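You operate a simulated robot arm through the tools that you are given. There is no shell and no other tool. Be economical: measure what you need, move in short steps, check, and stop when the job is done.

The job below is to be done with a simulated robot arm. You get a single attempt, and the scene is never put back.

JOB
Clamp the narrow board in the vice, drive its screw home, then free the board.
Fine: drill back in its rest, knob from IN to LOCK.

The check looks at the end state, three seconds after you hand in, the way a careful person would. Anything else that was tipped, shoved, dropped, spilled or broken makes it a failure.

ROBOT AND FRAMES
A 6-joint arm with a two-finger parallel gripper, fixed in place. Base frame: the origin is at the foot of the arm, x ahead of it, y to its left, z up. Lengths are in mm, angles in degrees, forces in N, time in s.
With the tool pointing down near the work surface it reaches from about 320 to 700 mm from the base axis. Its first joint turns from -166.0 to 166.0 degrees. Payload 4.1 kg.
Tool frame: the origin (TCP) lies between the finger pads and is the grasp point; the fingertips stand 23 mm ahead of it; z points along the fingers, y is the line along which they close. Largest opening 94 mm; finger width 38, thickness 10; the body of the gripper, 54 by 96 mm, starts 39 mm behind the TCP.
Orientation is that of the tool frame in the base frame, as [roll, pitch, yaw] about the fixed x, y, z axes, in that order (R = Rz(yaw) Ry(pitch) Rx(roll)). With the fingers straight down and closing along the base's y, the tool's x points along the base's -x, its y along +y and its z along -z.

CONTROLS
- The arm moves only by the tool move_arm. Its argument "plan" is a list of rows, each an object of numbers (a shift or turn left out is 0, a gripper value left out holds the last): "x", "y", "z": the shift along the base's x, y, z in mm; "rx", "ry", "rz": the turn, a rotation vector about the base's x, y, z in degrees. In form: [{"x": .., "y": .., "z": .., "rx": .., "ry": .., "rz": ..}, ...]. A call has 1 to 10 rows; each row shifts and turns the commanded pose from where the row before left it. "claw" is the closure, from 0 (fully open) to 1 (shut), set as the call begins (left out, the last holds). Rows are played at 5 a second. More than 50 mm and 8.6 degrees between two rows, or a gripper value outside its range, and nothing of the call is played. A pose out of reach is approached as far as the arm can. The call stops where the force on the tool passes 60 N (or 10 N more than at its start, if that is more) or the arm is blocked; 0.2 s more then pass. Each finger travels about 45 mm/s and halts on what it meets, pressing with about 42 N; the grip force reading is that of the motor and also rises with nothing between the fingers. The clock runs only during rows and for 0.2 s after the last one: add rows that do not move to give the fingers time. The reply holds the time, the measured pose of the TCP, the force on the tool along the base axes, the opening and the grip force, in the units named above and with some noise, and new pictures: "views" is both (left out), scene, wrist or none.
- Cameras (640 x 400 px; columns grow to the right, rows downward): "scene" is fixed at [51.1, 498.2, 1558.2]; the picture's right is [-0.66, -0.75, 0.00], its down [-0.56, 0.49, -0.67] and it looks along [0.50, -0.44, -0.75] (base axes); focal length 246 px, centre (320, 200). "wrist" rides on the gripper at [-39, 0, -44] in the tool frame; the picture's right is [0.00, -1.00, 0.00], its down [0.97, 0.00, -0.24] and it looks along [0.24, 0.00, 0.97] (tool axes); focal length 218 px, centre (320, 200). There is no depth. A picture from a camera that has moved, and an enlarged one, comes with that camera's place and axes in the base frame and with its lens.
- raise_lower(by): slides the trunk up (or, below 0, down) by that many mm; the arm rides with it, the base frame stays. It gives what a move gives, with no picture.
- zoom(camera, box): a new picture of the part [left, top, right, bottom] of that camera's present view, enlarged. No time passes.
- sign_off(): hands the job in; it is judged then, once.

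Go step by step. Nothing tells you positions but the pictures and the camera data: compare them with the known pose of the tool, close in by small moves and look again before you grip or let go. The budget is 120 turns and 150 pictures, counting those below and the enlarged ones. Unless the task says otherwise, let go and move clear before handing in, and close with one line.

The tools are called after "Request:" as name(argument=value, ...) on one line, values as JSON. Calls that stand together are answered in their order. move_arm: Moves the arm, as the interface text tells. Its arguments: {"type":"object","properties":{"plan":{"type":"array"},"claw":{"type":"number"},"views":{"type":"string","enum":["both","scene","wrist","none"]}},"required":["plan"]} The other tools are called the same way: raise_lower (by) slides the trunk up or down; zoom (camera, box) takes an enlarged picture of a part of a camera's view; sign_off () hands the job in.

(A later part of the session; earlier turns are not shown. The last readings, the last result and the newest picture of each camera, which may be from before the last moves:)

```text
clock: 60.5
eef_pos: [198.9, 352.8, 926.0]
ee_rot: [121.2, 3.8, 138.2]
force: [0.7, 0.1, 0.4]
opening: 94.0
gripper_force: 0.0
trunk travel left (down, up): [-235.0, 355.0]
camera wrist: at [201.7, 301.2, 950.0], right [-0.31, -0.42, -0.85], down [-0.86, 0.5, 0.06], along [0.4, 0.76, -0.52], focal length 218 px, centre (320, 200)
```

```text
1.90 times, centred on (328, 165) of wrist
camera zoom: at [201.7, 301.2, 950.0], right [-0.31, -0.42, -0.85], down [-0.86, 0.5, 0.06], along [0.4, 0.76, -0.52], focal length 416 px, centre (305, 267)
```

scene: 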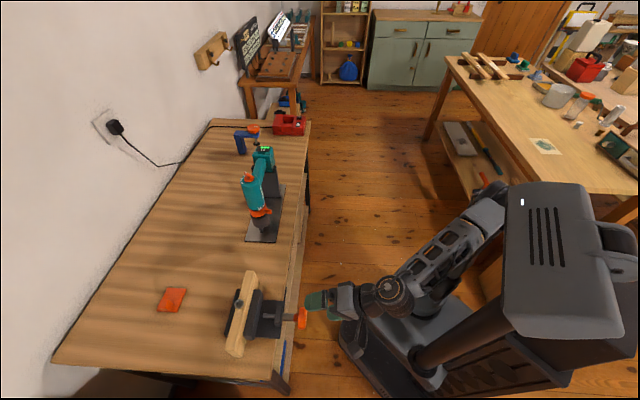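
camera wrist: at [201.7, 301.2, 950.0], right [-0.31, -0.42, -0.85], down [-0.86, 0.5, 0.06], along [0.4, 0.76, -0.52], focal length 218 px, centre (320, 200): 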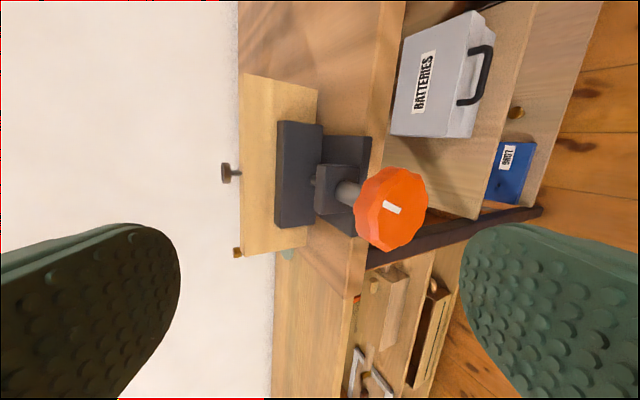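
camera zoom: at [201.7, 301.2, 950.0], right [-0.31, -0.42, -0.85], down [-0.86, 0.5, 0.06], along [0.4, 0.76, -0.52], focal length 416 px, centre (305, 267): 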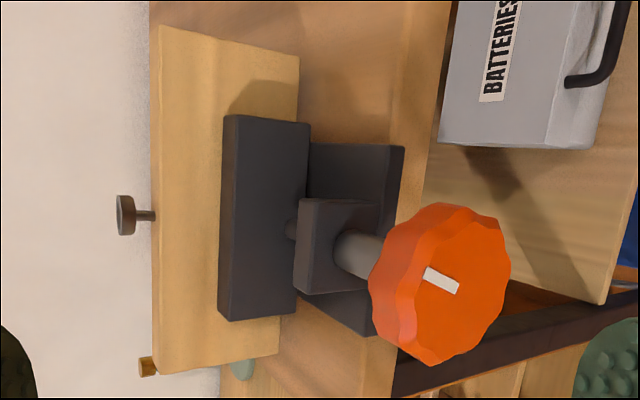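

The mark is now at about 1 o'clock, so the knob really turned about 210° and then held. The vice is tight. Next I'll go over the drill for a close look.

Request:
move_arm(plan=[{"z": 30, "rx": -5.8, "ry": 5.8}, {"z": 30, "rx": -5.8, "ry": 5.8}, {"z": 30, "rx": -5.8, "ry": 5.8}, {"z": 30, "rx": -5.8, "ry": 5.8}, {"z": 30, "rx": -5.8, "ry": 5.8}, {"z": 30, "rx": -5.8, "ry": 5.8}, {"z": 30, "rx": -5.8, "ry": 5.8}, {"x": 30, "y": -25}, {"x": 40, "y": -25}, {"x": 40, "y": -25}], views="none")

Request:
move_arm(plan=[{"x": 40, "y": -15}, {"x": 40, "y": -15}, {"x": 40, "y": -15}, {"x": 30, "y": -15}, {}])

```text
clock: 62.7
eef_pos: [307.0, 270.5, 1114.2]
ee_rot: [178.6, -0.6, 139.9]
force: [-1.0, -0.1, -0.4]
opening: 94.0
gripper_force: 0.0
out of reach, approached as far as the arm can: row 7
trunk travel left (down, up): [-235.0, 355.0]
```

```text
clock: 63.9
eef_pos: [447.6, 207.7, 1084.6]
ee_rot: [178.5, -0.6, 139.8]
force: [-0.1, -0.4, -0.4]
opening: 93.7
gripper_force: 0.0
out of reach, approached as far as the arm can: row 2, 3, 4
trunk travel left (down, up): [-235.0, 355.0]
camera wrist: at [477.3, 183.5, 1129.0], right [-0.65, -0.76, -0.03], down [-0.74, 0.62, 0.25], along [-0.17, 0.18, -0.97], focal length 218 px, centre (320, 200)
```

scene: 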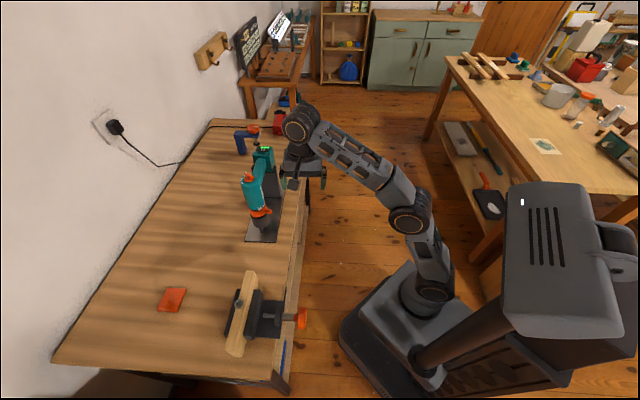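
wrist: 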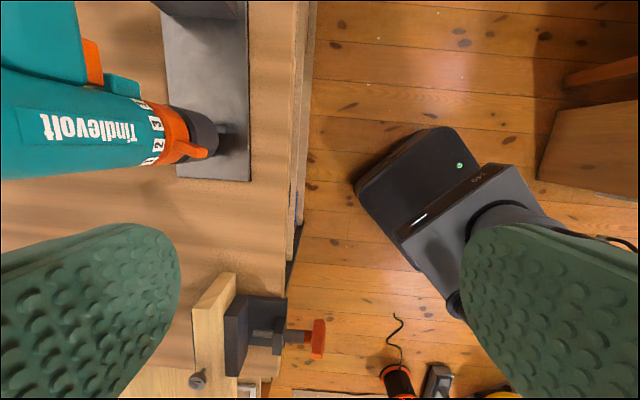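

The drill stands nose-down with its handle level, and the trigger is orange. I'll raise the trunk and look from above.

Request:
raise_lower(by=250)

Request:
move_arm(plan=[{"x": 30, "y": 10, "rz": -4.8, "rx": 1}, {"x": 30, "y": 10}, {"x": 20, "y": 10}, {}])

```text
clock: 66.4
eef_pos: [447.7, 208.6, 1336.2]
ee_rot: [178.4, -0.5, 139.8]
force: [-0.2, -0.1, 0.6]
opening: 93.8
gripper_force: 0.0
trunk travel left (down, up): [-485.0, 105.0]
```

```text
clock: 67.4
eef_pos: [502.8, 225.2, 1300.7]
ee_rot: [177.6, -1.1, 135.0]
force: [0.4, 0.4, 0.1]
opening: 94.0
gripper_force: 0.0
out of reach, approached as far as the arm can: row 1, 2, 3
trunk travel left (down, up): [-485.0, 105.0]
camera wrist: at [529.7, 197.8, 1342.3], right [-0.71, -0.71, -0.04], down [-0.69, 0.68, 0.26], along [-0.15, 0.21, -0.97], focal length 218 px, centre (320, 200)
```

scene: 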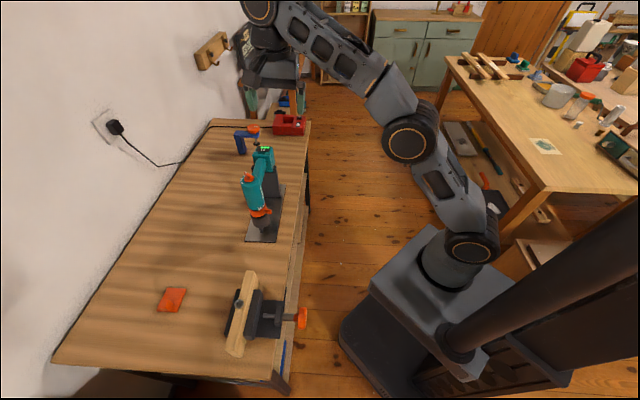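
wrist: 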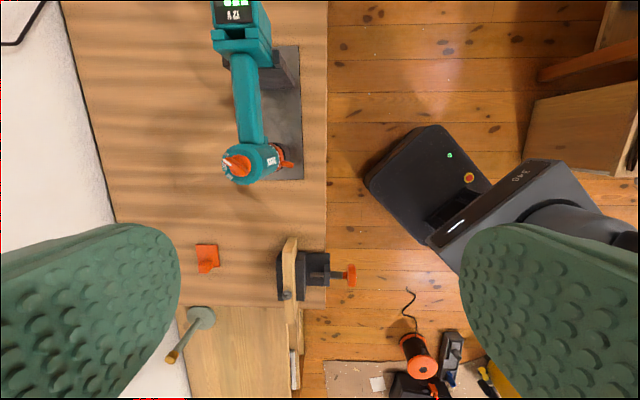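

Request:
zoom(camera="wrist", box=[190, 100, 320, 195])

Request:
zoom(camera="wrist", box=[190, 0, 320, 100])

Request:
zoom(camera="scene", box=[225, 135, 305, 250])

```text
4.21 times, centred on (255, 148) of wrist
camera zoom: at [529.7, 197.8, 1342.3], right [-0.71, -0.71, -0.04], down [-0.69, 0.68, 0.26], along [-0.15, 0.21, -0.97], focal length 919 px, centre (594, 421)
```

zoom: 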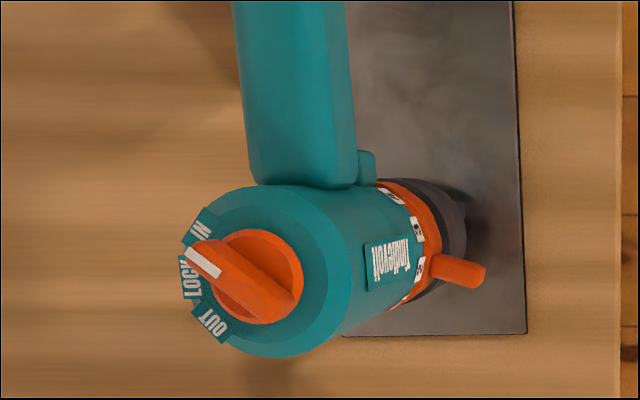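

```text
4.00 times, centred on (255, 50) of wrist
camera zoom: at [529.7, 197.8, 1342.3], right [-0.71, -0.71, -0.04], down [-0.69, 0.68, 0.26], along [-0.15, 0.21, -0.97], focal length 873 px, centre (580, 800)
```

zoom: 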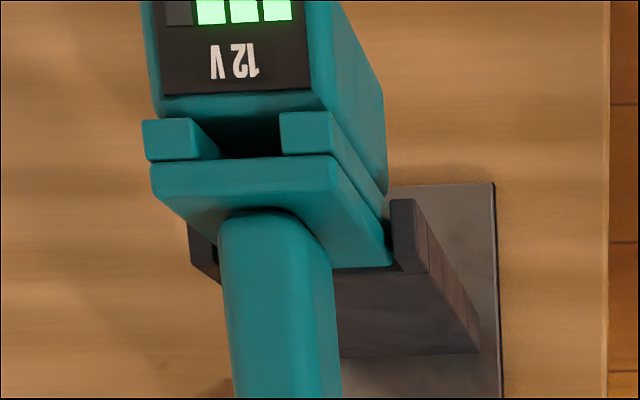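

```text
3.48 times, centred on (265, 192) of scene
camera zoom: at [51.1, 498.2, 1558.2], right [-0.66, -0.75, 0.0], down [-0.56, 0.49, -0.67], along [0.5, -0.44, -0.75], focal length 856 px, centre (511, 226)
```

zoom: 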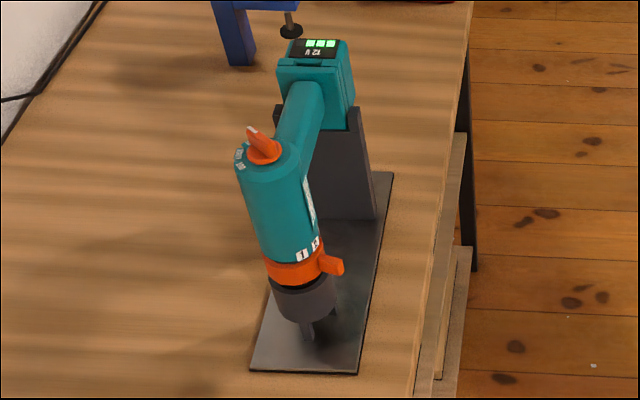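

The knob pointer is at IN. LOCK is about 40° anticlockwise seen from above. The drill axis is near (594, 303), its top at z≈1040, and the handle runs toward (+x, −y). I'll level the gripper to see the trigger side.

Request:
move_arm(plan=[{"x": -10, "y": -15, "rx": 5.9, "ry": -5.9}, {"x": -10, "y": -15, "rx": 5.9, "ry": -5.9}, {"x": -10, "y": -15, "rx": 5.9, "ry": -5.9}, {"x": -10, "y": -15, "rx": 5.9, "ry": -5.9}, {"x": -10, "y": -15, "rx": 5.9, "ry": -5.9}, {"x": -10, "y": -15, "rx": 5.9, "ry": -5.9}, {"x": -10, "y": -15, "rx": 5.9, "ry": -5.9}, {"x": -10, "y": -15, "rx": 5.9, "ry": -5.9}, {"rx": 5.9, "ry": -5.9}, {"rx": 5.9, "ry": -5.9}], views="none")

Request:
raise_lower(by=-300)

Request:
move_arm(plan=[{"rx": 2, "ry": -2}, {}])

```text
clock: 69.6
eef_pos: [421.8, 106.2, 1301.5]
ee_rot: [94.2, -0.1, 136.1]
force: [0.7, -0.3, -0.3]
opening: 93.9
gripper_force: 0.1
trunk travel left (down, up): [-485.0, 105.0]
```

```text
clock: 72.6
eef_pos: [423.0, 105.3, 1001.1]
ee_rot: [94.3, -0.1, 136.1]
force: [-0.8, 0.0, 0.8]
opening: 94.2
gripper_force: 0.0
trunk travel left (down, up): [-185.0, 405.0]
```

```text
clock: 73.2
eef_pos: [422.6, 106.2, 1001.2]
ee_rot: [91.4, 0.1, 136.1]
force: [-0.2, 0.5, -0.1]
opening: 94.1
gripper_force: 0.0
trunk travel left (down, up): [-185.0, 405.0]
camera wrist: at [420.7, 48.4, 1002.1], right [-0.02, -0.02, -1.0], down [-0.87, 0.5, 0.01], along [0.5, 0.87, -0.02], focal length 218 px, centre (320, 200)
```

scene: 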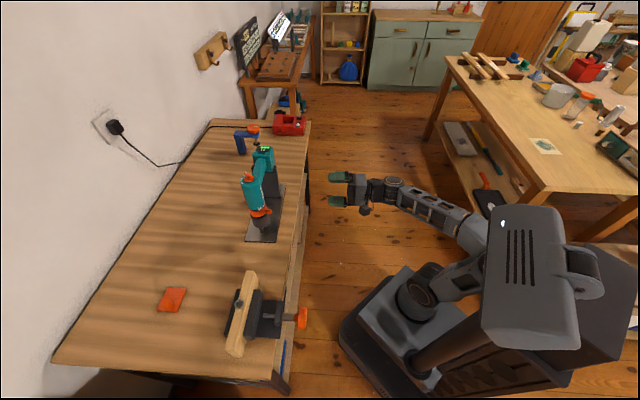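
wrist: 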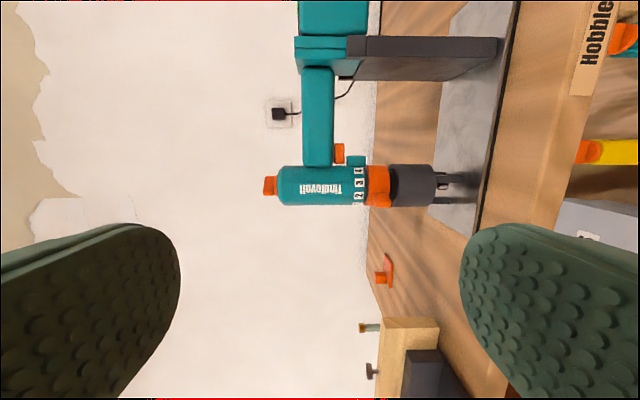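

Request:
zoom(camera="wrist", box=[250, 20, 510, 220])

```text
2.00 times, centred on (380, 120) of wrist
camera zoom: at [420.7, 48.4, 1002.1], right [-0.02, -0.02, -1.0], down [-0.87, 0.5, 0.01], along [0.5, 0.87, -0.02], focal length 436 px, centre (200, 360)
```

zoom: 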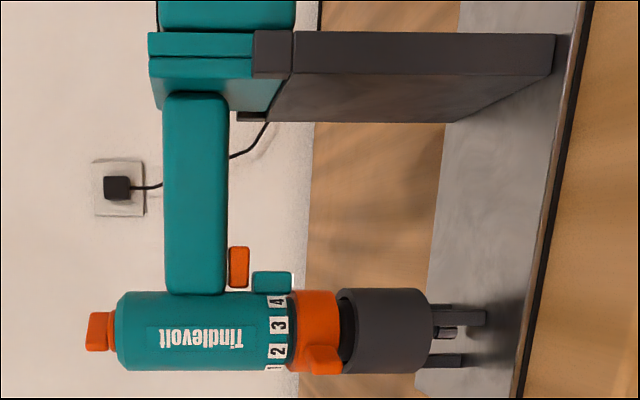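

Side view is clear. The handle spans z≈976–1022, and the trigger sits beneath it, 28–54 mm from the drill axis. I'll come in level along the bench normal so the lower finger squeezes the trigger, stopping short first.

Request:
move_arm(plan=[{"x": 32, "y": 20, "z": -2, "rx": 0.9, "ry": -0.9}, {"x": 31, "y": 20, "z": -2, "rz": -1}, {"x": 31, "y": 20, "z": -2}, {"x": 31, "y": 20, "z": -2}, {"x": 31, "y": 19, "z": -2}, {}])

```text
clock: 74.6
eef_pos: [577.6, 205.8, 991.3]
ee_rot: [90.2, 0.0, 135.0]
force: [0.3, 0.4, -0.5]
opening: 93.8
gripper_force: 0.1
trunk travel left (down, up): [-185.0, 405.0]
camera wrist: at [574.6, 147.7, 990.2], right [0.0, 0.0, -1.0], down [-0.86, 0.51, 0.0], along [0.51, 0.86, 0.0], focal length 218 px, centre (320, 200)
```

scene: 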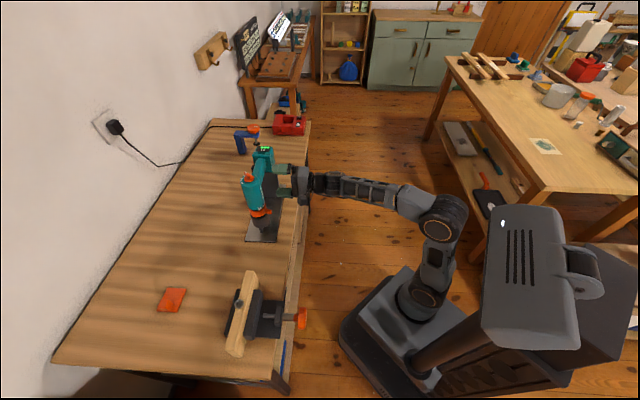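
wrist: 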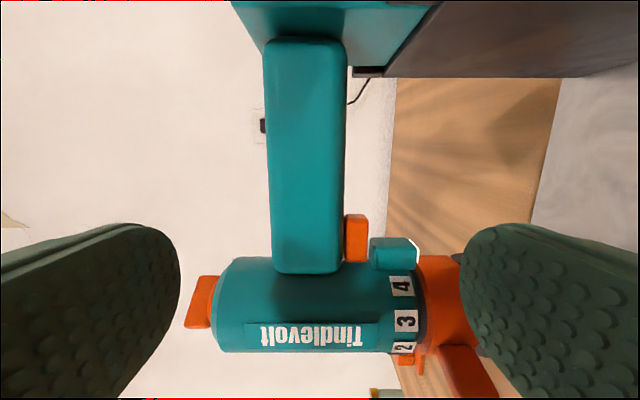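

Trigger and handle line up. I'll shift 6 mm away from the body, to clear the teal bump below it, and go in.

Request:
move_arm(plan=[{"x": 4.2, "y": -4.2}, {"x": 20, "y": 20}, {"x": 20, "y": 20}, {"x": 16.6, "y": 16.6}, {}])

Request:
zoom(camera="scene", box=[225, 135, 325, 250])

```text
clock: 75.8
eef_pos: [641.3, 255.7, 990.3]
ee_rot: [90.2, -0.1, 135.0]
force: [-0.8, 0.6, 0.1]
opening: 93.9
gripper_force: 0.0
trunk travel left (down, up): [-185.0, 405.0]
camera wrist: at [637.5, 199.1, 990.3], right [0.0, 0.0, -1.0], down [-0.86, 0.51, 0.0], along [0.51, 0.86, 0.0], focal length 218 px, centre (320, 200)
```

scene: 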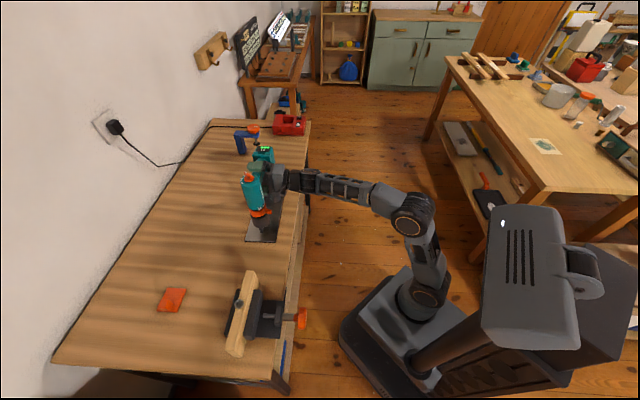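
wrist: 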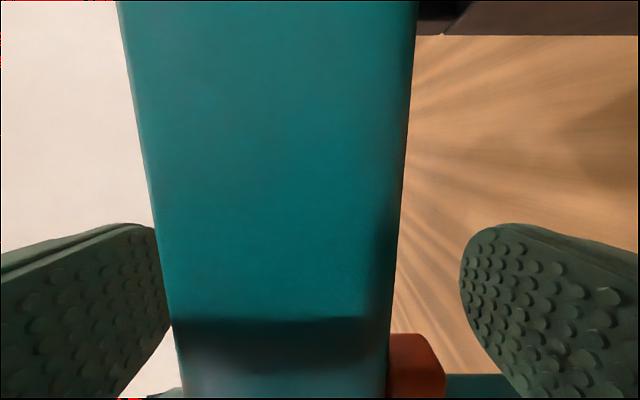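

```text
3.48 times, centred on (275, 192) of scene
camera zoom: at [51.1, 498.2, 1558.2], right [-0.66, -0.75, 0.0], down [-0.56, 0.49, -0.67], along [0.5, -0.44, -0.75], focal length 856 px, centre (476, 226)
```

zoom: 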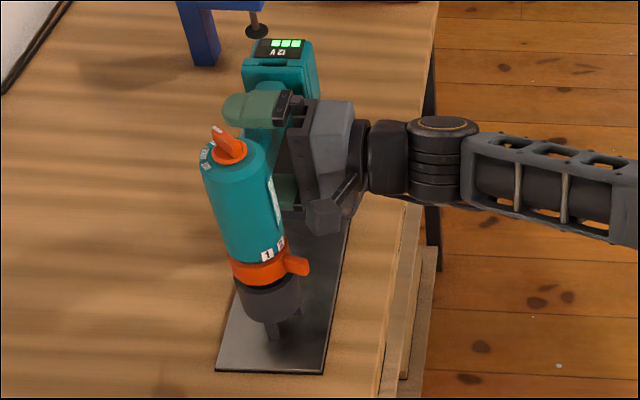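

Request:
move_arm(plan=[{"x": 4, "y": -4}, {}], views="none")

Request:
move_arm(plan=[{}, {}, {}, {}], claw=1)

```text
clock: 76.4
eef_pos: [644.0, 251.8, 990.7]
ee_rot: [90.2, 0.0, 135.2]
force: [0.2, -1.1, -0.7]
opening: 93.9
gripper_force: 0.2
trunk travel left (down, up): [-185.0, 405.0]
```

```text
clock: 77.4
eef_pos: [644.0, 253.1, 996.6]
ee_rot: [89.7, 0.0, 135.2]
force: [10.4, 2.9, 22.6]
opening: 45.0
gripper_force: 41.2
trunk travel left (down, up): [-185.0, 405.0]
camera wrist: at [640.3, 194.8, 995.5], right [0.0, 0.0, -1.0], down [-0.86, 0.51, 0.0], along [0.51, 0.86, 0.0], focal length 218 px, centre (320, 200)
```

scene: 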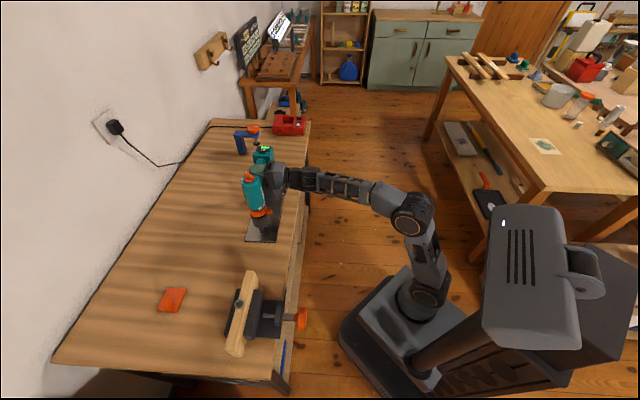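
wrist: 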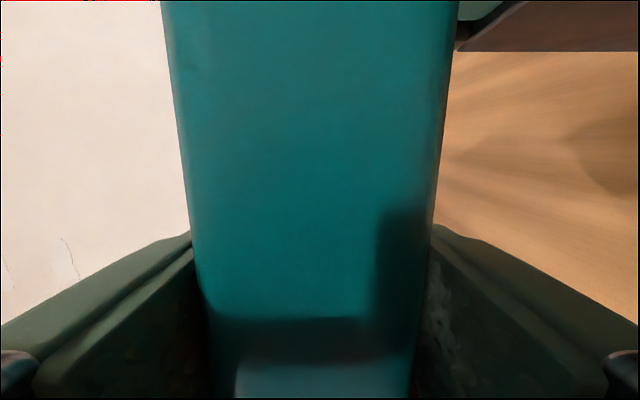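

Request:
zoom(camera="wrist", box=[340, 280, 500, 400])

Request:
zoom(camera="scene", box=[225, 135, 325, 250])

```text
3.33 times, centred on (420, 340) of wrist
camera zoom: at [640.3, 194.8, 995.5], right [0.0, 0.0, -1.0], down [-0.86, 0.51, 0.0], along [0.51, 0.86, 0.0], focal length 728 px, centre (-13, -267)
```

zoom: 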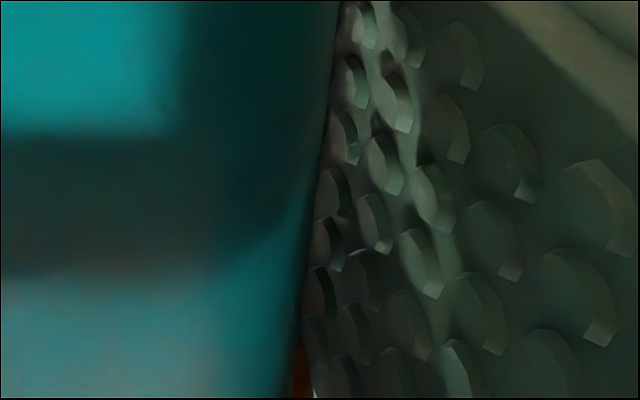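

```text
3.48 times, centred on (275, 192) of scene
camera zoom: at [51.1, 498.2, 1558.2], right [-0.66, -0.75, 0.0], down [-0.56, 0.49, -0.67], along [0.5, -0.44, -0.75], focal length 856 px, centre (476, 226)
```

zoom: 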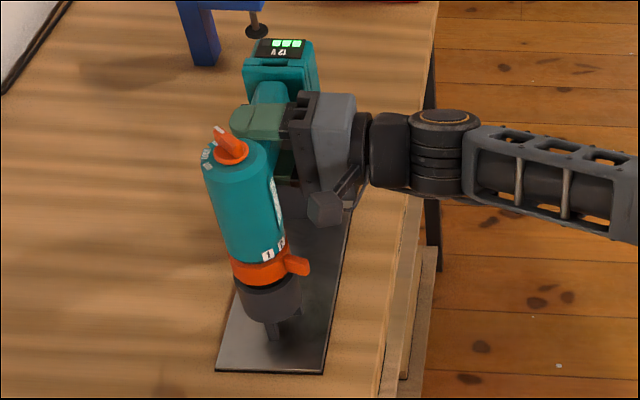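

The handle is held at 45 mm with the trigger pressed nearly flush. I'll lift straight up slowly.

Request:
move_arm(plan=[{"z": 8}, {"z": 10}, {"z": 15}, {"z": 20}, {"z": 30}, {"z": 30}, {}])

Request:
zoom(camera="scene", box=[215, 100, 325, 250])

```text
clock: 79.0
eef_pos: [644.0, 255.1, 1102.3]
ee_rot: [90.4, -0.2, 135.2]
force: [-0.7, 0.0, -11.7]
opening: 42.1
gripper_force: 42.1
trunk travel left (down, up): [-185.0, 405.0]
camera wrist: at [641.1, 196.0, 1103.2], right [-0.01, 0.0, -1.0], down [-0.86, 0.51, 0.0], along [0.51, 0.86, -0.01], focal length 218 px, centre (320, 200)
```

scene: 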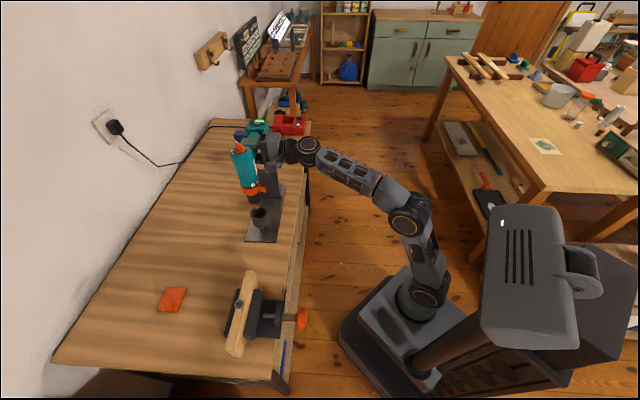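
wrist: 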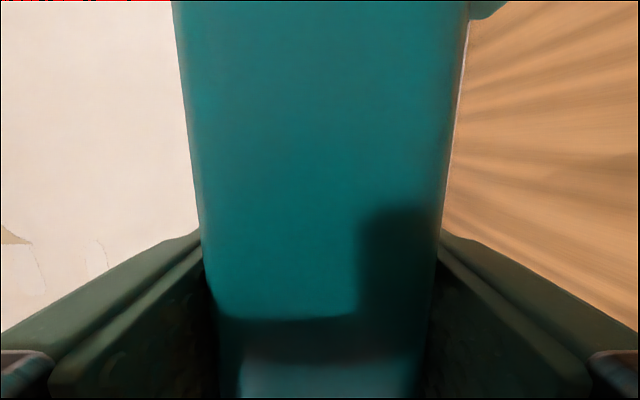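

```text
2.67 times, centred on (270, 175) of scene
camera zoom: at [51.1, 498.2, 1558.2], right [-0.66, -0.75, 0.0], down [-0.56, 0.49, -0.67], along [0.5, -0.44, -0.75], focal length 657 px, centre (453, 267)
```

zoom: 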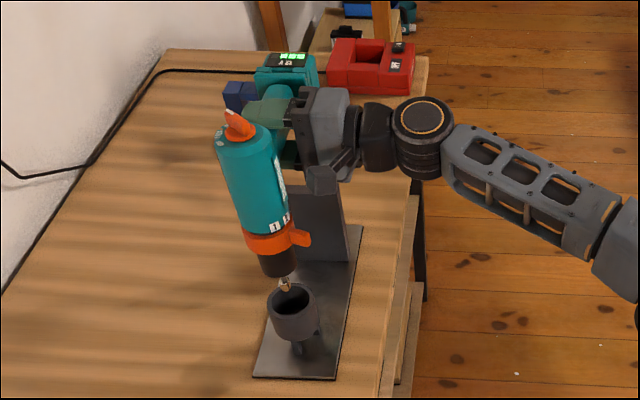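

The drill is held and vertical, bit tip about 182 mm below the TCP. The screw head triangulates to (352, 507, 912). I'll carry the drill across, high above the bench.

Request:
move_arm(plan=[{"z": 25}, {"z": 25}, {"x": -20, "y": 16}, {"x": -30, "y": 25}, {"x": -35, "y": 30}, {"x": -35, "y": 30}, {"x": -35, "y": 30}, {"x": -35, "y": 30}, {"x": -30, "y": 25}, {"x": -22, "y": 16}], views="scene")

Request:
zoom(camera="scene", box=[190, 200, 318, 330])

```text
clock: 81.2
eef_pos: [401.9, 457.0, 1155.0]
ee_rot: [90.3, -0.1, 135.2]
force: [0.9, 0.3, -12.1]
opening: 41.9
gripper_force: 41.8
trunk travel left (down, up): [-185.0, 405.0]
```

scene: 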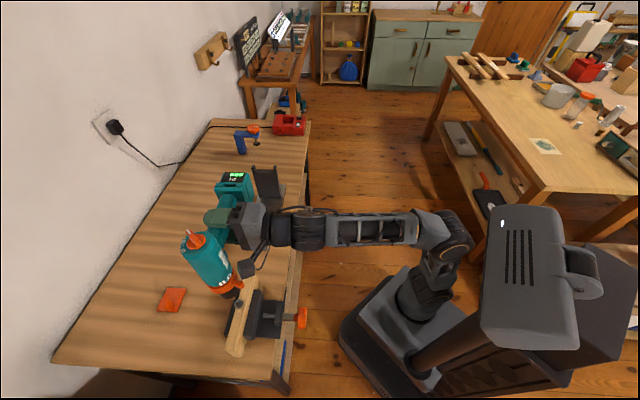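

```text
3.08 times, centred on (254, 265) of scene
camera zoom: at [51.1, 498.2, 1558.2], right [-0.66, -0.75, 0.0], down [-0.56, 0.49, -0.67], along [0.5, -0.44, -0.75], focal length 758 px, centre (523, 0)
```

zoom: 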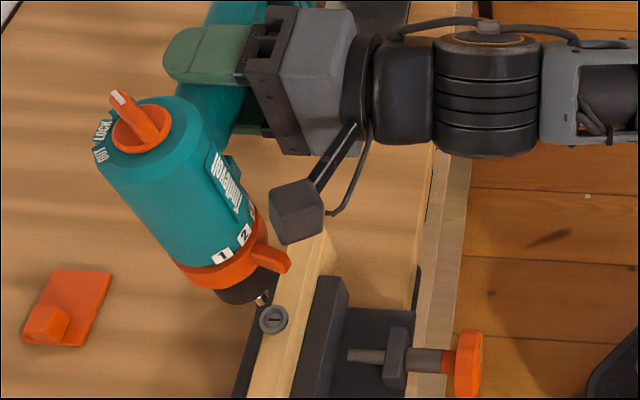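

Request:
move_arm(plan=[{"z": -20}, {"z": -18}, {}], views="none")

Request:
zoom(camera="scene", box=[224, 280, 264, 320])

```text
clock: 82.0
eef_pos: [401.8, 456.1, 1116.4]
ee_rot: [90.3, 0.0, 135.2]
force: [0.9, 0.5, -12.6]
opening: 42.1
gripper_force: 42.5
trunk travel left (down, up): [-185.0, 405.0]
```

```text
10.00 times, centred on (244, 300) of scene
camera zoom: at [51.1, 498.2, 1558.2], right [-0.66, -0.75, 0.0], down [-0.56, 0.49, -0.67], along [0.5, -0.44, -0.75], focal length 2462 px, centre (1080, -800)
```

zoom: 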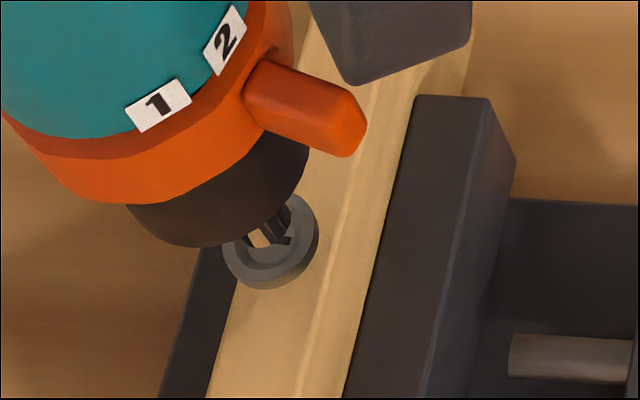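

The bit is just above the screw. I'll nudge it 2 mm toward the bench side and go down a little at a time.

Request:
move_arm(plan=[{"x": 1.8, "y": 2}, {"z": -6}, {"z": -6}, {}], views="none")

Request:
zoom(camera="scene", box=[224, 280, 264, 320])

```text
clock: 83.0
eef_pos: [402.6, 458.0, 1103.9]
ee_rot: [90.6, 0.0, 135.1]
force: [0.2, -0.4, -12.4]
opening: 42.0
gripper_force: 41.6
trunk travel left (down, up): [-185.0, 405.0]
```

```text
10.00 times, centred on (244, 300) of scene
camera zoom: at [51.1, 498.2, 1558.2], right [-0.66, -0.75, 0.0], down [-0.56, 0.49, -0.67], along [0.5, -0.44, -0.75], focal length 2462 px, centre (1080, -800)
```

zoom: 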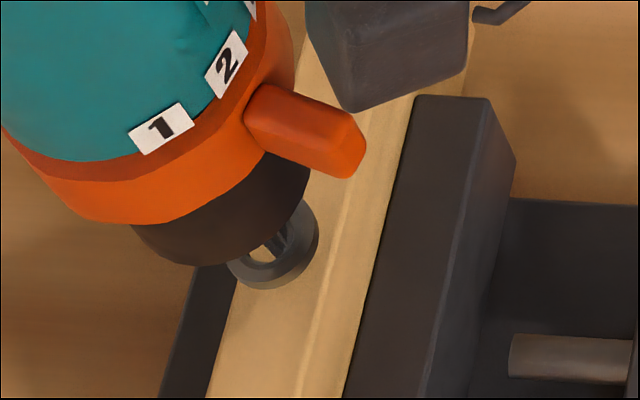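

Request:
move_arm(plan=[{"z": -3}, {"z": -3}, {}], views="none")

Request:
zoom(camera="scene", box=[238, 290, 262, 314])

```text
clock: 83.8
eef_pos: [403.6, 458.3, 1102.2]
ee_rot: [90.7, -0.1, 135.2]
force: [0.6, 0.7, -12.3]
opening: 41.9
gripper_force: 42.3
out of reach, approached as far as the arm can: row 2
trunk travel left (down, up): [-185.0, 405.0]
```

```text
16.00 times, centred on (250, 302) of scene
camera zoom: at [51.1, 498.2, 1558.2], right [-0.66, -0.75, 0.0], down [-0.56, 0.49, -0.67], along [0.5, -0.44, -0.75], focal length 3940 px, centre (1440, -1432)
```

zoom: 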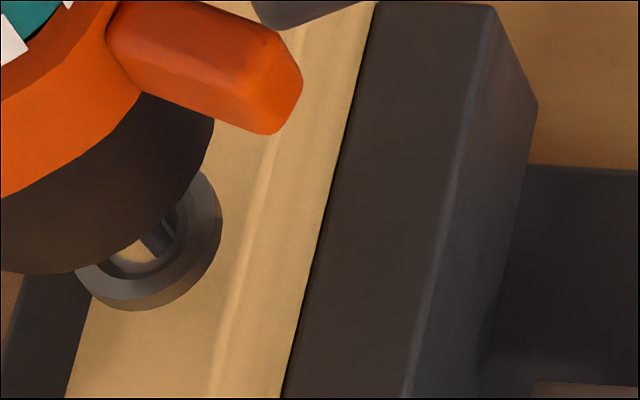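

The arm is at its lower limit at this trunk height. I'll raise the arm, drop the trunk by the same amount, and then descend.

Request:
move_arm(plan=[{"z": 30, "rx": -0.3, "ry": 0.3}, {"z": 30}, {"z": 30}, {}], views="none")

Request:
raise_lower(by=-80)

```text
clock: 84.8
eef_pos: [405.6, 459.5, 1191.5]
ee_rot: [90.9, 0.0, 135.2]
force: [0.1, 0.7, -12.0]
opening: 42.1
gripper_force: 41.9
trunk travel left (down, up): [-185.0, 405.0]
```

```text
clock: 86.0
eef_pos: [404.8, 458.3, 1111.9]
ee_rot: [90.7, 0.1, 135.1]
force: [0.5, 0.0, -13.4]
opening: 41.9
gripper_force: 42.2
trunk travel left (down, up): [-105.0, 485.0]
```

Request:
move_arm(plan=[{"x": -1.5, "y": -0.3, "z": -4, "rx": 0.5, "ry": -0.5}, {"z": -4}, {}], views="none")

Request:
zoom(camera="scene", box=[228, 284, 260, 316])

```text
clock: 86.8
eef_pos: [404.7, 458.5, 1103.1]
ee_rot: [90.1, 0.0, 135.1]
force: [-0.2, -0.7, -13.4]
opening: 42.1
gripper_force: 41.9
trunk travel left (down, up): [-105.0, 485.0]
```

```text
12.50 times, centred on (244, 300) of scene
camera zoom: at [51.1, 498.2, 1558.2], right [-0.66, -0.75, 0.0], down [-0.56, 0.49, -0.67], along [0.5, -0.44, -0.75], focal length 3078 px, centre (1270, -1050)
```

zoom: 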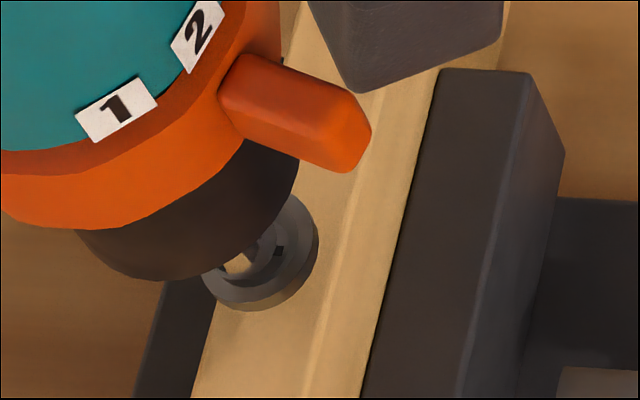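

Request:
move_arm(plan=[{"x": -2.4, "y": -2.2}, {"z": -3}, {}], views="none")

Request:
zoom(camera="scene", box=[228, 284, 260, 316])

```text
clock: 87.6
eef_pos: [400.5, 457.3, 1101.2]
ee_rot: [90.0, 0.0, 135.1]
force: [-0.1, -0.3, -12.3]
opening: 41.8
gripper_force: 42.2
trunk travel left (down, up): [-105.0, 485.0]
```

```text
12.50 times, centred on (244, 300) of scene
camera zoom: at [51.1, 498.2, 1558.2], right [-0.66, -0.75, 0.0], down [-0.56, 0.49, -0.67], along [0.5, -0.44, -0.75], focal length 3078 px, centre (1270, -1050)
```

zoom: 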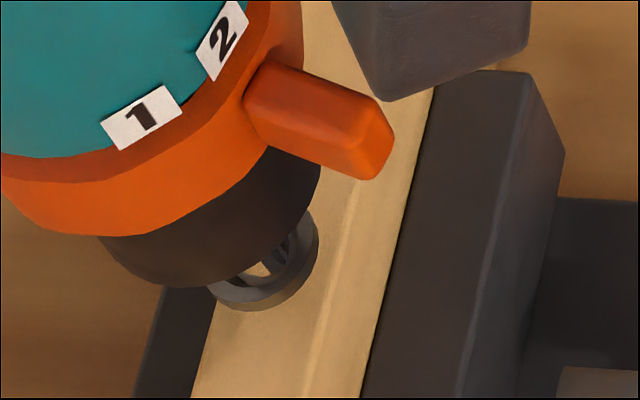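

Request:
move_arm(plan=[{"x": 2, "y": -2}, {"z": -3}, {"z": -2}, {}], views="none")

Request:
zoom(camera="scene", box=[228, 284, 260, 316])

```text
clock: 88.6
eef_pos: [402.9, 455.4, 1095.8]
ee_rot: [90.1, 0.0, 135.1]
force: [0.1, 0.1, -12.4]
opening: 42.0
gripper_force: 41.8
trunk travel left (down, up): [-105.0, 485.0]
```

```text
12.50 times, centred on (244, 300) of scene
camera zoom: at [51.1, 498.2, 1558.2], right [-0.66, -0.75, 0.0], down [-0.56, 0.49, -0.67], along [0.5, -0.44, -0.75], focal length 3078 px, centre (1270, -1050)
```

zoom: 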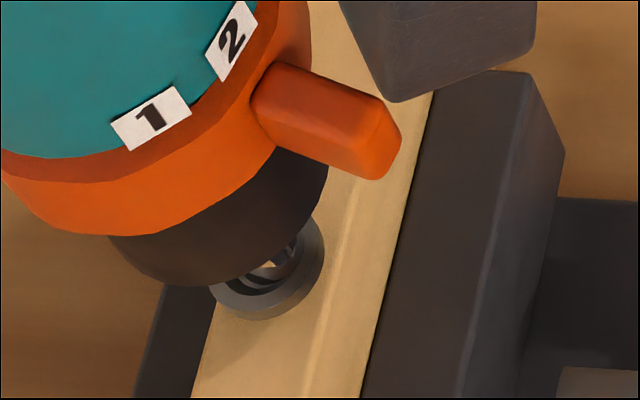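

The screw head has dropped about 4 mm, so the bit is engaged and driving. I'll keep feeding down slowly.

Request:
move_arm(plan=[{"z": -1}, {"z": -1}, {"z": -1}, {"z": -1}, {"z": -1}, {"z": -1}, {}, {}], views="none")

Request:
zoom(camera="scene", box=[228, 284, 260, 316])

```text
clock: 90.4
eef_pos: [403.7, 454.5, 1090.0]
ee_rot: [90.0, 0.0, 135.1]
force: [-0.4, -0.4, -12.4]
opening: 41.7
gripper_force: 42.2
trunk travel left (down, up): [-105.0, 485.0]
```

```text
12.50 times, centred on (244, 300) of scene
camera zoom: at [51.1, 498.2, 1558.2], right [-0.66, -0.75, 0.0], down [-0.56, 0.49, -0.67], along [0.5, -0.44, -0.75], focal length 3078 px, centre (1270, -1050)
```

zoom: 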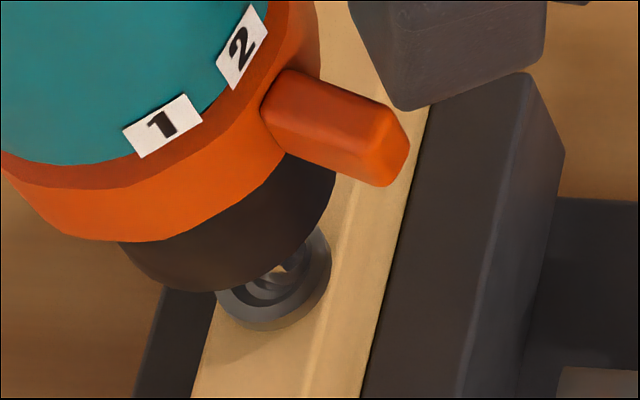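

Request:
move_arm(plan=[{"z": -1}, {"z": -1}, {"z": -1}, {"z": -1}, {"z": -1}, {"z": -1}, {}, {}], views="none")

Request:
zoom(camera="scene", box=[228, 284, 260, 316])

```text
clock: 92.2
eef_pos: [402.6, 452.7, 1086.6]
ee_rot: [89.9, -0.1, 135.0]
force: [5.1, 1.2, 6.5]
opening: 43.1
gripper_force: 41.6
trunk travel left (down, up): [-105.0, 485.0]
```

```text
12.50 times, centred on (244, 300) of scene
camera zoom: at [51.1, 498.2, 1558.2], right [-0.66, -0.75, 0.0], down [-0.56, 0.49, -0.67], along [0.5, -0.44, -0.75], focal length 3078 px, centre (1270, -1050)
```

zoom: 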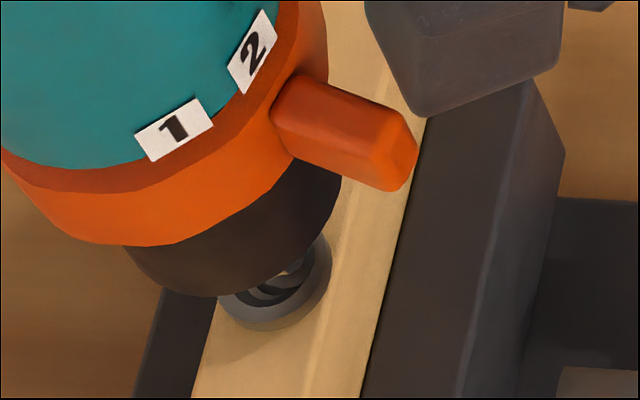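

Contact force rose by about 19 N and the head stopped moving, so it may be seated. I'll hold briefly, back off and inspect.

Request:
move_arm(plan=[{}, {}, {}, {}, {}], views="none")

Request:
move_arm(plan=[{"z": 10}, {"z": 30}, {"x": 30, "y": -30}, {"x": 30, "y": -30}, {"x": 30, "y": -30}, {}], views="scene")

Request:
zoom(camera="scene", box=[220, 270, 270, 330])

```text
clock: 93.4
eef_pos: [402.0, 454.0, 1085.6]
ee_rot: [89.8, -0.1, 135.1]
force: [6.2, -1.7, 12.0]
opening: 43.7
gripper_force: 41.7
trunk travel left (down, up): [-105.0, 485.0]
```

```text
clock: 94.8
eef_pos: [493.3, 365.3, 1122.9]
ee_rot: [90.1, 0.0, 135.2]
force: [0.0, 0.7, -13.0]
opening: 42.1
gripper_force: 42.7
trunk travel left (down, up): [-105.0, 485.0]
```

scene: 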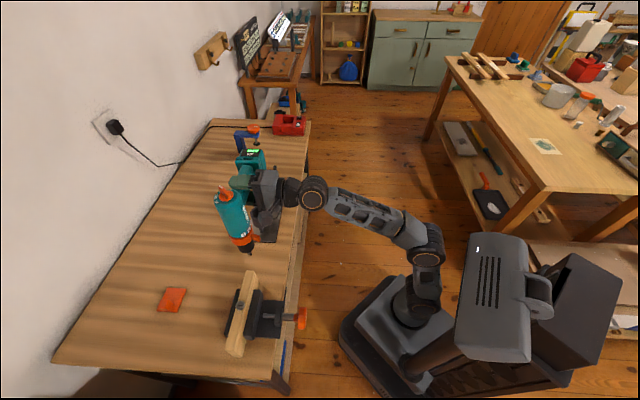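

```text
6.67 times, centred on (245, 300) of scene
camera zoom: at [51.1, 498.2, 1558.2], right [-0.66, -0.75, 0.0], down [-0.56, 0.49, -0.67], along [0.5, -0.44, -0.75], focal length 1642 px, centre (820, -467)
```

zoom: 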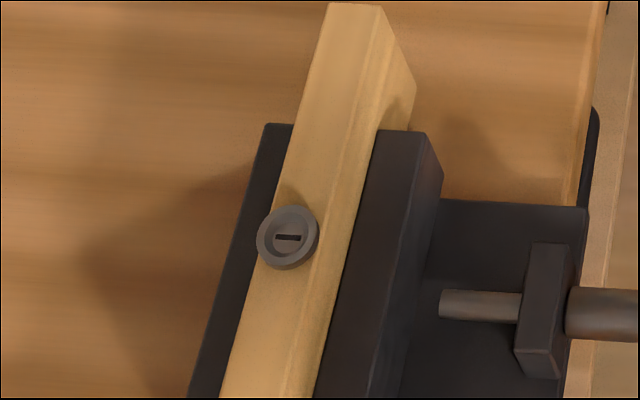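

Request:
zoom(camera="scene", box=[232, 290, 254, 312])

```text
16.00 times, centred on (243, 301) of scene
camera zoom: at [51.1, 498.2, 1558.2], right [-0.66, -0.75, 0.0], down [-0.56, 0.49, -0.67], along [0.5, -0.44, -0.75], focal length 3940 px, centre (1552, -1416)
```

zoom: 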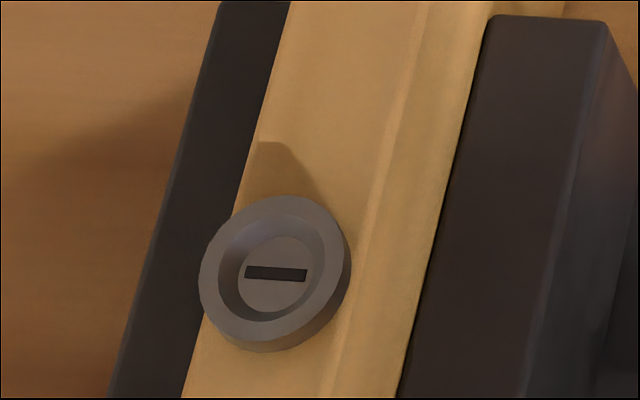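

I want a side look at the head before returning the drill. I'll move the camera to the robot side of the vice, still holding the drill.

Request:
move_arm(plan=[{"x": -30, "y": -10}, {"x": -40, "y": -10}, {"x": -40, "y": -10}, {"x": -40}, {"x": -40}, {"x": -40, "y": 5}, {"x": -36, "y": 10}, {}], views="wrist")

```text
clock: 96.6
eef_pos: [225.9, 347.3, 1125.5]
ee_rot: [89.9, 0.0, 135.1]
force: [-0.2, 0.5, -12.6]
opening: 42.1
gripper_force: 42.2
trunk travel left (down, up): [-105.0, 485.0]
camera wrist: at [223.2, 290.1, 1125.0], right [0.0, 0.0, -1.0], down [-0.86, 0.51, 0.0], along [0.51, 0.86, 0.0], focal length 218 px, centre (320, 200)
```

wrist: 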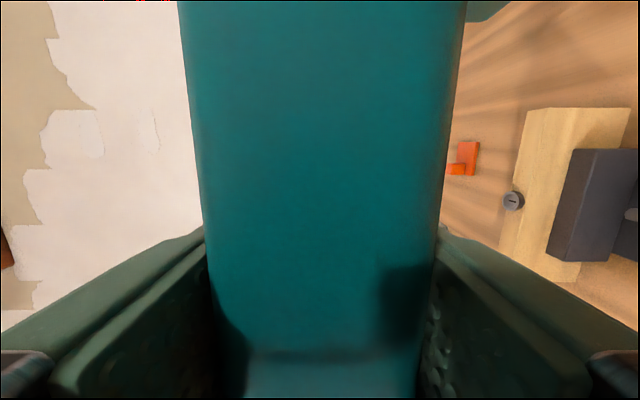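

Request:
zoom(camera="wrist", box=[485, 180, 545, 220])

```text
10.00 times, centred on (515, 200) of wrist
camera zoom: at [223.2, 290.1, 1125.0], right [0.0, 0.0, -1.0], down [-0.86, 0.51, 0.0], along [0.51, 0.86, 0.0], focal length 2183 px, centre (-1630, 200)
```

zoom: 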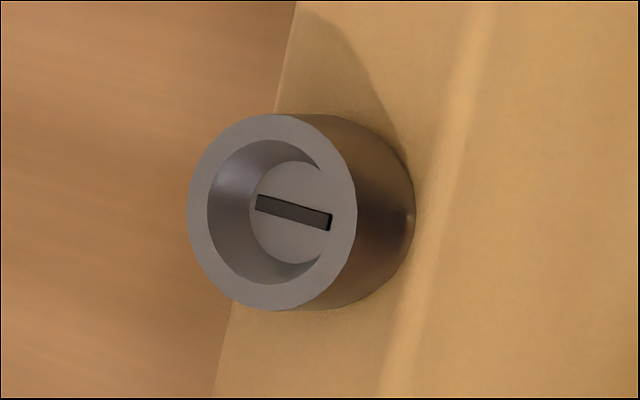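

The head sits flush on the board with no shank showing, so the screw is home. Now I'll return the drill to its rest along the reverse path.

Request:
move_arm(plan=[{"x": 36, "y": -8, "z": 5}, {"x": 40, "y": -8, "z": 5}, {"x": 40, "y": -8, "z": 5}, {"x": 40, "y": -8, "z": 5}, {"x": 40, "y": -8}, {"x": 40, "y": -8}, {"x": 40, "y": -8}, {"x": 40, "y": -8}, {"x": 40, "y": -8}, {}], views="none")

Request:
move_arm(plan=[{"x": 30, "y": -11}, {"x": 20, "y": -8}, {"x": 12, "y": -4}, {}], views="scene")

Request:
zoom(camera="scene", box=[215, 100, 325, 250])

```text
clock: 98.8
eef_pos: [584.5, 277.6, 1141.8]
ee_rot: [90.1, -0.1, 135.2]
force: [0.1, 0.7, -12.9]
opening: 42.2
gripper_force: 42.7
trunk travel left (down, up): [-105.0, 485.0]
```

```text
clock: 99.8
eef_pos: [636.7, 245.1, 1129.2]
ee_rot: [90.1, -0.1, 135.2]
force: [0.5, 0.5, -13.1]
opening: 42.1
gripper_force: 41.4
out of reach, approached as far as the arm can: row 2, 3
trunk travel left (down, up): [-105.0, 485.0]
```

scene: 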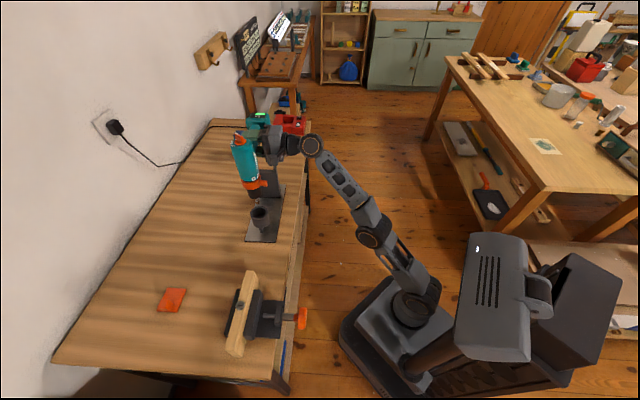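

```text
2.67 times, centred on (270, 175) of scene
camera zoom: at [51.1, 498.2, 1558.2], right [-0.66, -0.75, 0.0], down [-0.56, 0.49, -0.67], along [0.5, -0.44, -0.75], focal length 657 px, centre (453, 267)
```

zoom: 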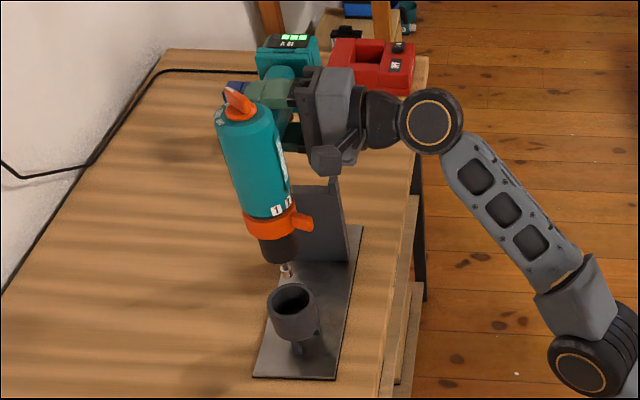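

Request:
raise_lower(by=80)

Request:
move_arm(plan=[{"z": -35}, {"z": -35, "x": 2, "y": 3}, {"z": -30, "x": 4, "y": 4}, {"z": -5}, {}], views="none")

Request:
zoom(camera="scene", box=[215, 100, 325, 250])

```text
clock: 101.0
eef_pos: [637.4, 248.3, 1211.5]
ee_rot: [90.1, -0.1, 135.1]
force: [0.0, -0.3, -13.0]
opening: 41.9
gripper_force: 42.2
trunk travel left (down, up): [-185.0, 405.0]
```

```text
clock: 102.2
eef_pos: [686.9, 265.7, 1143.8]
ee_rot: [90.1, 0.0, 135.1]
force: [-0.5, -0.2, -13.3]
opening: 42.1
gripper_force: 41.5
out of reach, approached as far as the arm can: row 1, 2, 3, 4
trunk travel left (down, up): [-185.0, 405.0]
```

```text
2.67 times, centred on (270, 175) of scene
camera zoom: at [51.1, 498.2, 1558.2], right [-0.66, -0.75, 0.0], down [-0.56, 0.49, -0.67], along [0.5, -0.44, -0.75], focal length 657 px, centre (453, 267)
```

zoom: 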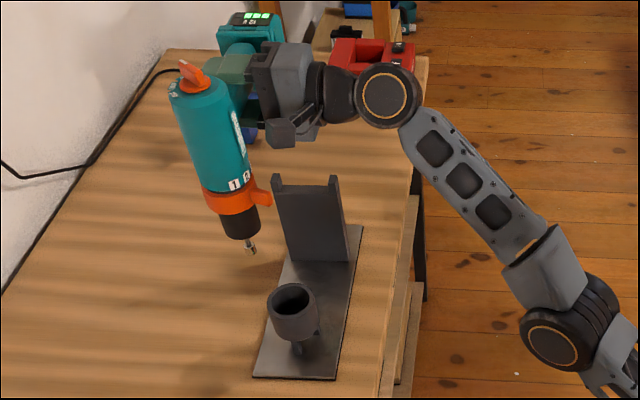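

Request:
move_arm(plan=[{"x": -20, "y": -6}, {"x": -20, "y": -6}, {}], views="none")

```text
clock: 103.0
eef_pos: [672.4, 260.8, 1164.7]
ee_rot: [90.1, 0.0, 135.0]
force: [0.2, 1.0, -12.3]
opening: 42.2
gripper_force: 41.9
out of reach, approached as far as the arm can: row 1, 2
trunk travel left (down, up): [-185.0, 405.0]
```

Request:
move_arm(plan=[{"x": -15, "y": -5, "z": -10}, {"x": -15, "y": -5, "z": -10}, {}], views="none")

```text
clock: 103.8
eef_pos: [642.1, 250.9, 1145.2]
ee_rot: [90.0, -0.1, 135.0]
force: [0.6, -0.3, -13.6]
opening: 42.1
gripper_force: 41.7
out of reach, approached as far as the arm can: row 1
trunk travel left (down, up): [-185.0, 405.0]
```

Request:
move_arm(plan=[{"x": 2, "y": 2.5, "z": -20}, {"z": -20}, {}], views="none")

Request:
zoom(camera="scene", box=[230, 160, 290, 250])

```text
clock: 104.6
eef_pos: [643.3, 252.1, 1104.6]
ee_rot: [89.9, 0.1, 135.1]
force: [0.3, 0.0, -14.1]
opening: 42.0
gripper_force: 42.1
trunk travel left (down, up): [-185.0, 405.0]
```

```text
4.44 times, centred on (260, 205) of scene
camera zoom: at [51.1, 498.2, 1558.2], right [-0.66, -0.75, 0.0], down [-0.56, 0.49, -0.67], along [0.5, -0.44, -0.75], focal length 1094 px, centre (587, 178)
```

zoom: 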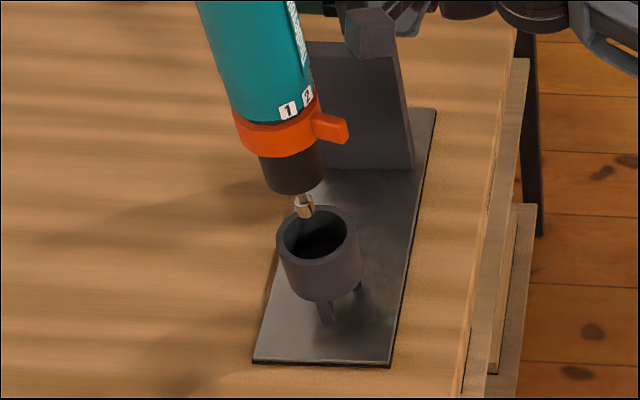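

Alignment is within about 2 mm. I'll shift slightly toward the robot and lower into the cup in stages.

Request:
move_arm(plan=[{"x": -1.2, "y": -1.2, "z": -15}, {"z": -15}, {"z": -10}, {"z": -5}, {}], views="none")

Request:
zoom(camera="scene", box=[230, 160, 290, 250])

```text
clock: 105.8
eef_pos: [642.4, 251.6, 1058.7]
ee_rot: [90.0, -0.1, 135.1]
force: [-0.1, -0.4, -13.0]
opening: 41.9
gripper_force: 41.9
trunk travel left (down, up): [-185.0, 405.0]
```

```text
4.44 times, centred on (260, 205) of scene
camera zoom: at [51.1, 498.2, 1558.2], right [-0.66, -0.75, 0.0], down [-0.56, 0.49, -0.67], along [0.5, -0.44, -0.75], focal length 1094 px, centre (587, 178)
```

zoom: 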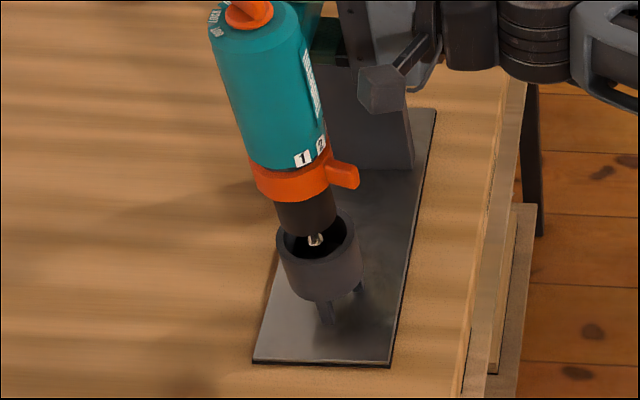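

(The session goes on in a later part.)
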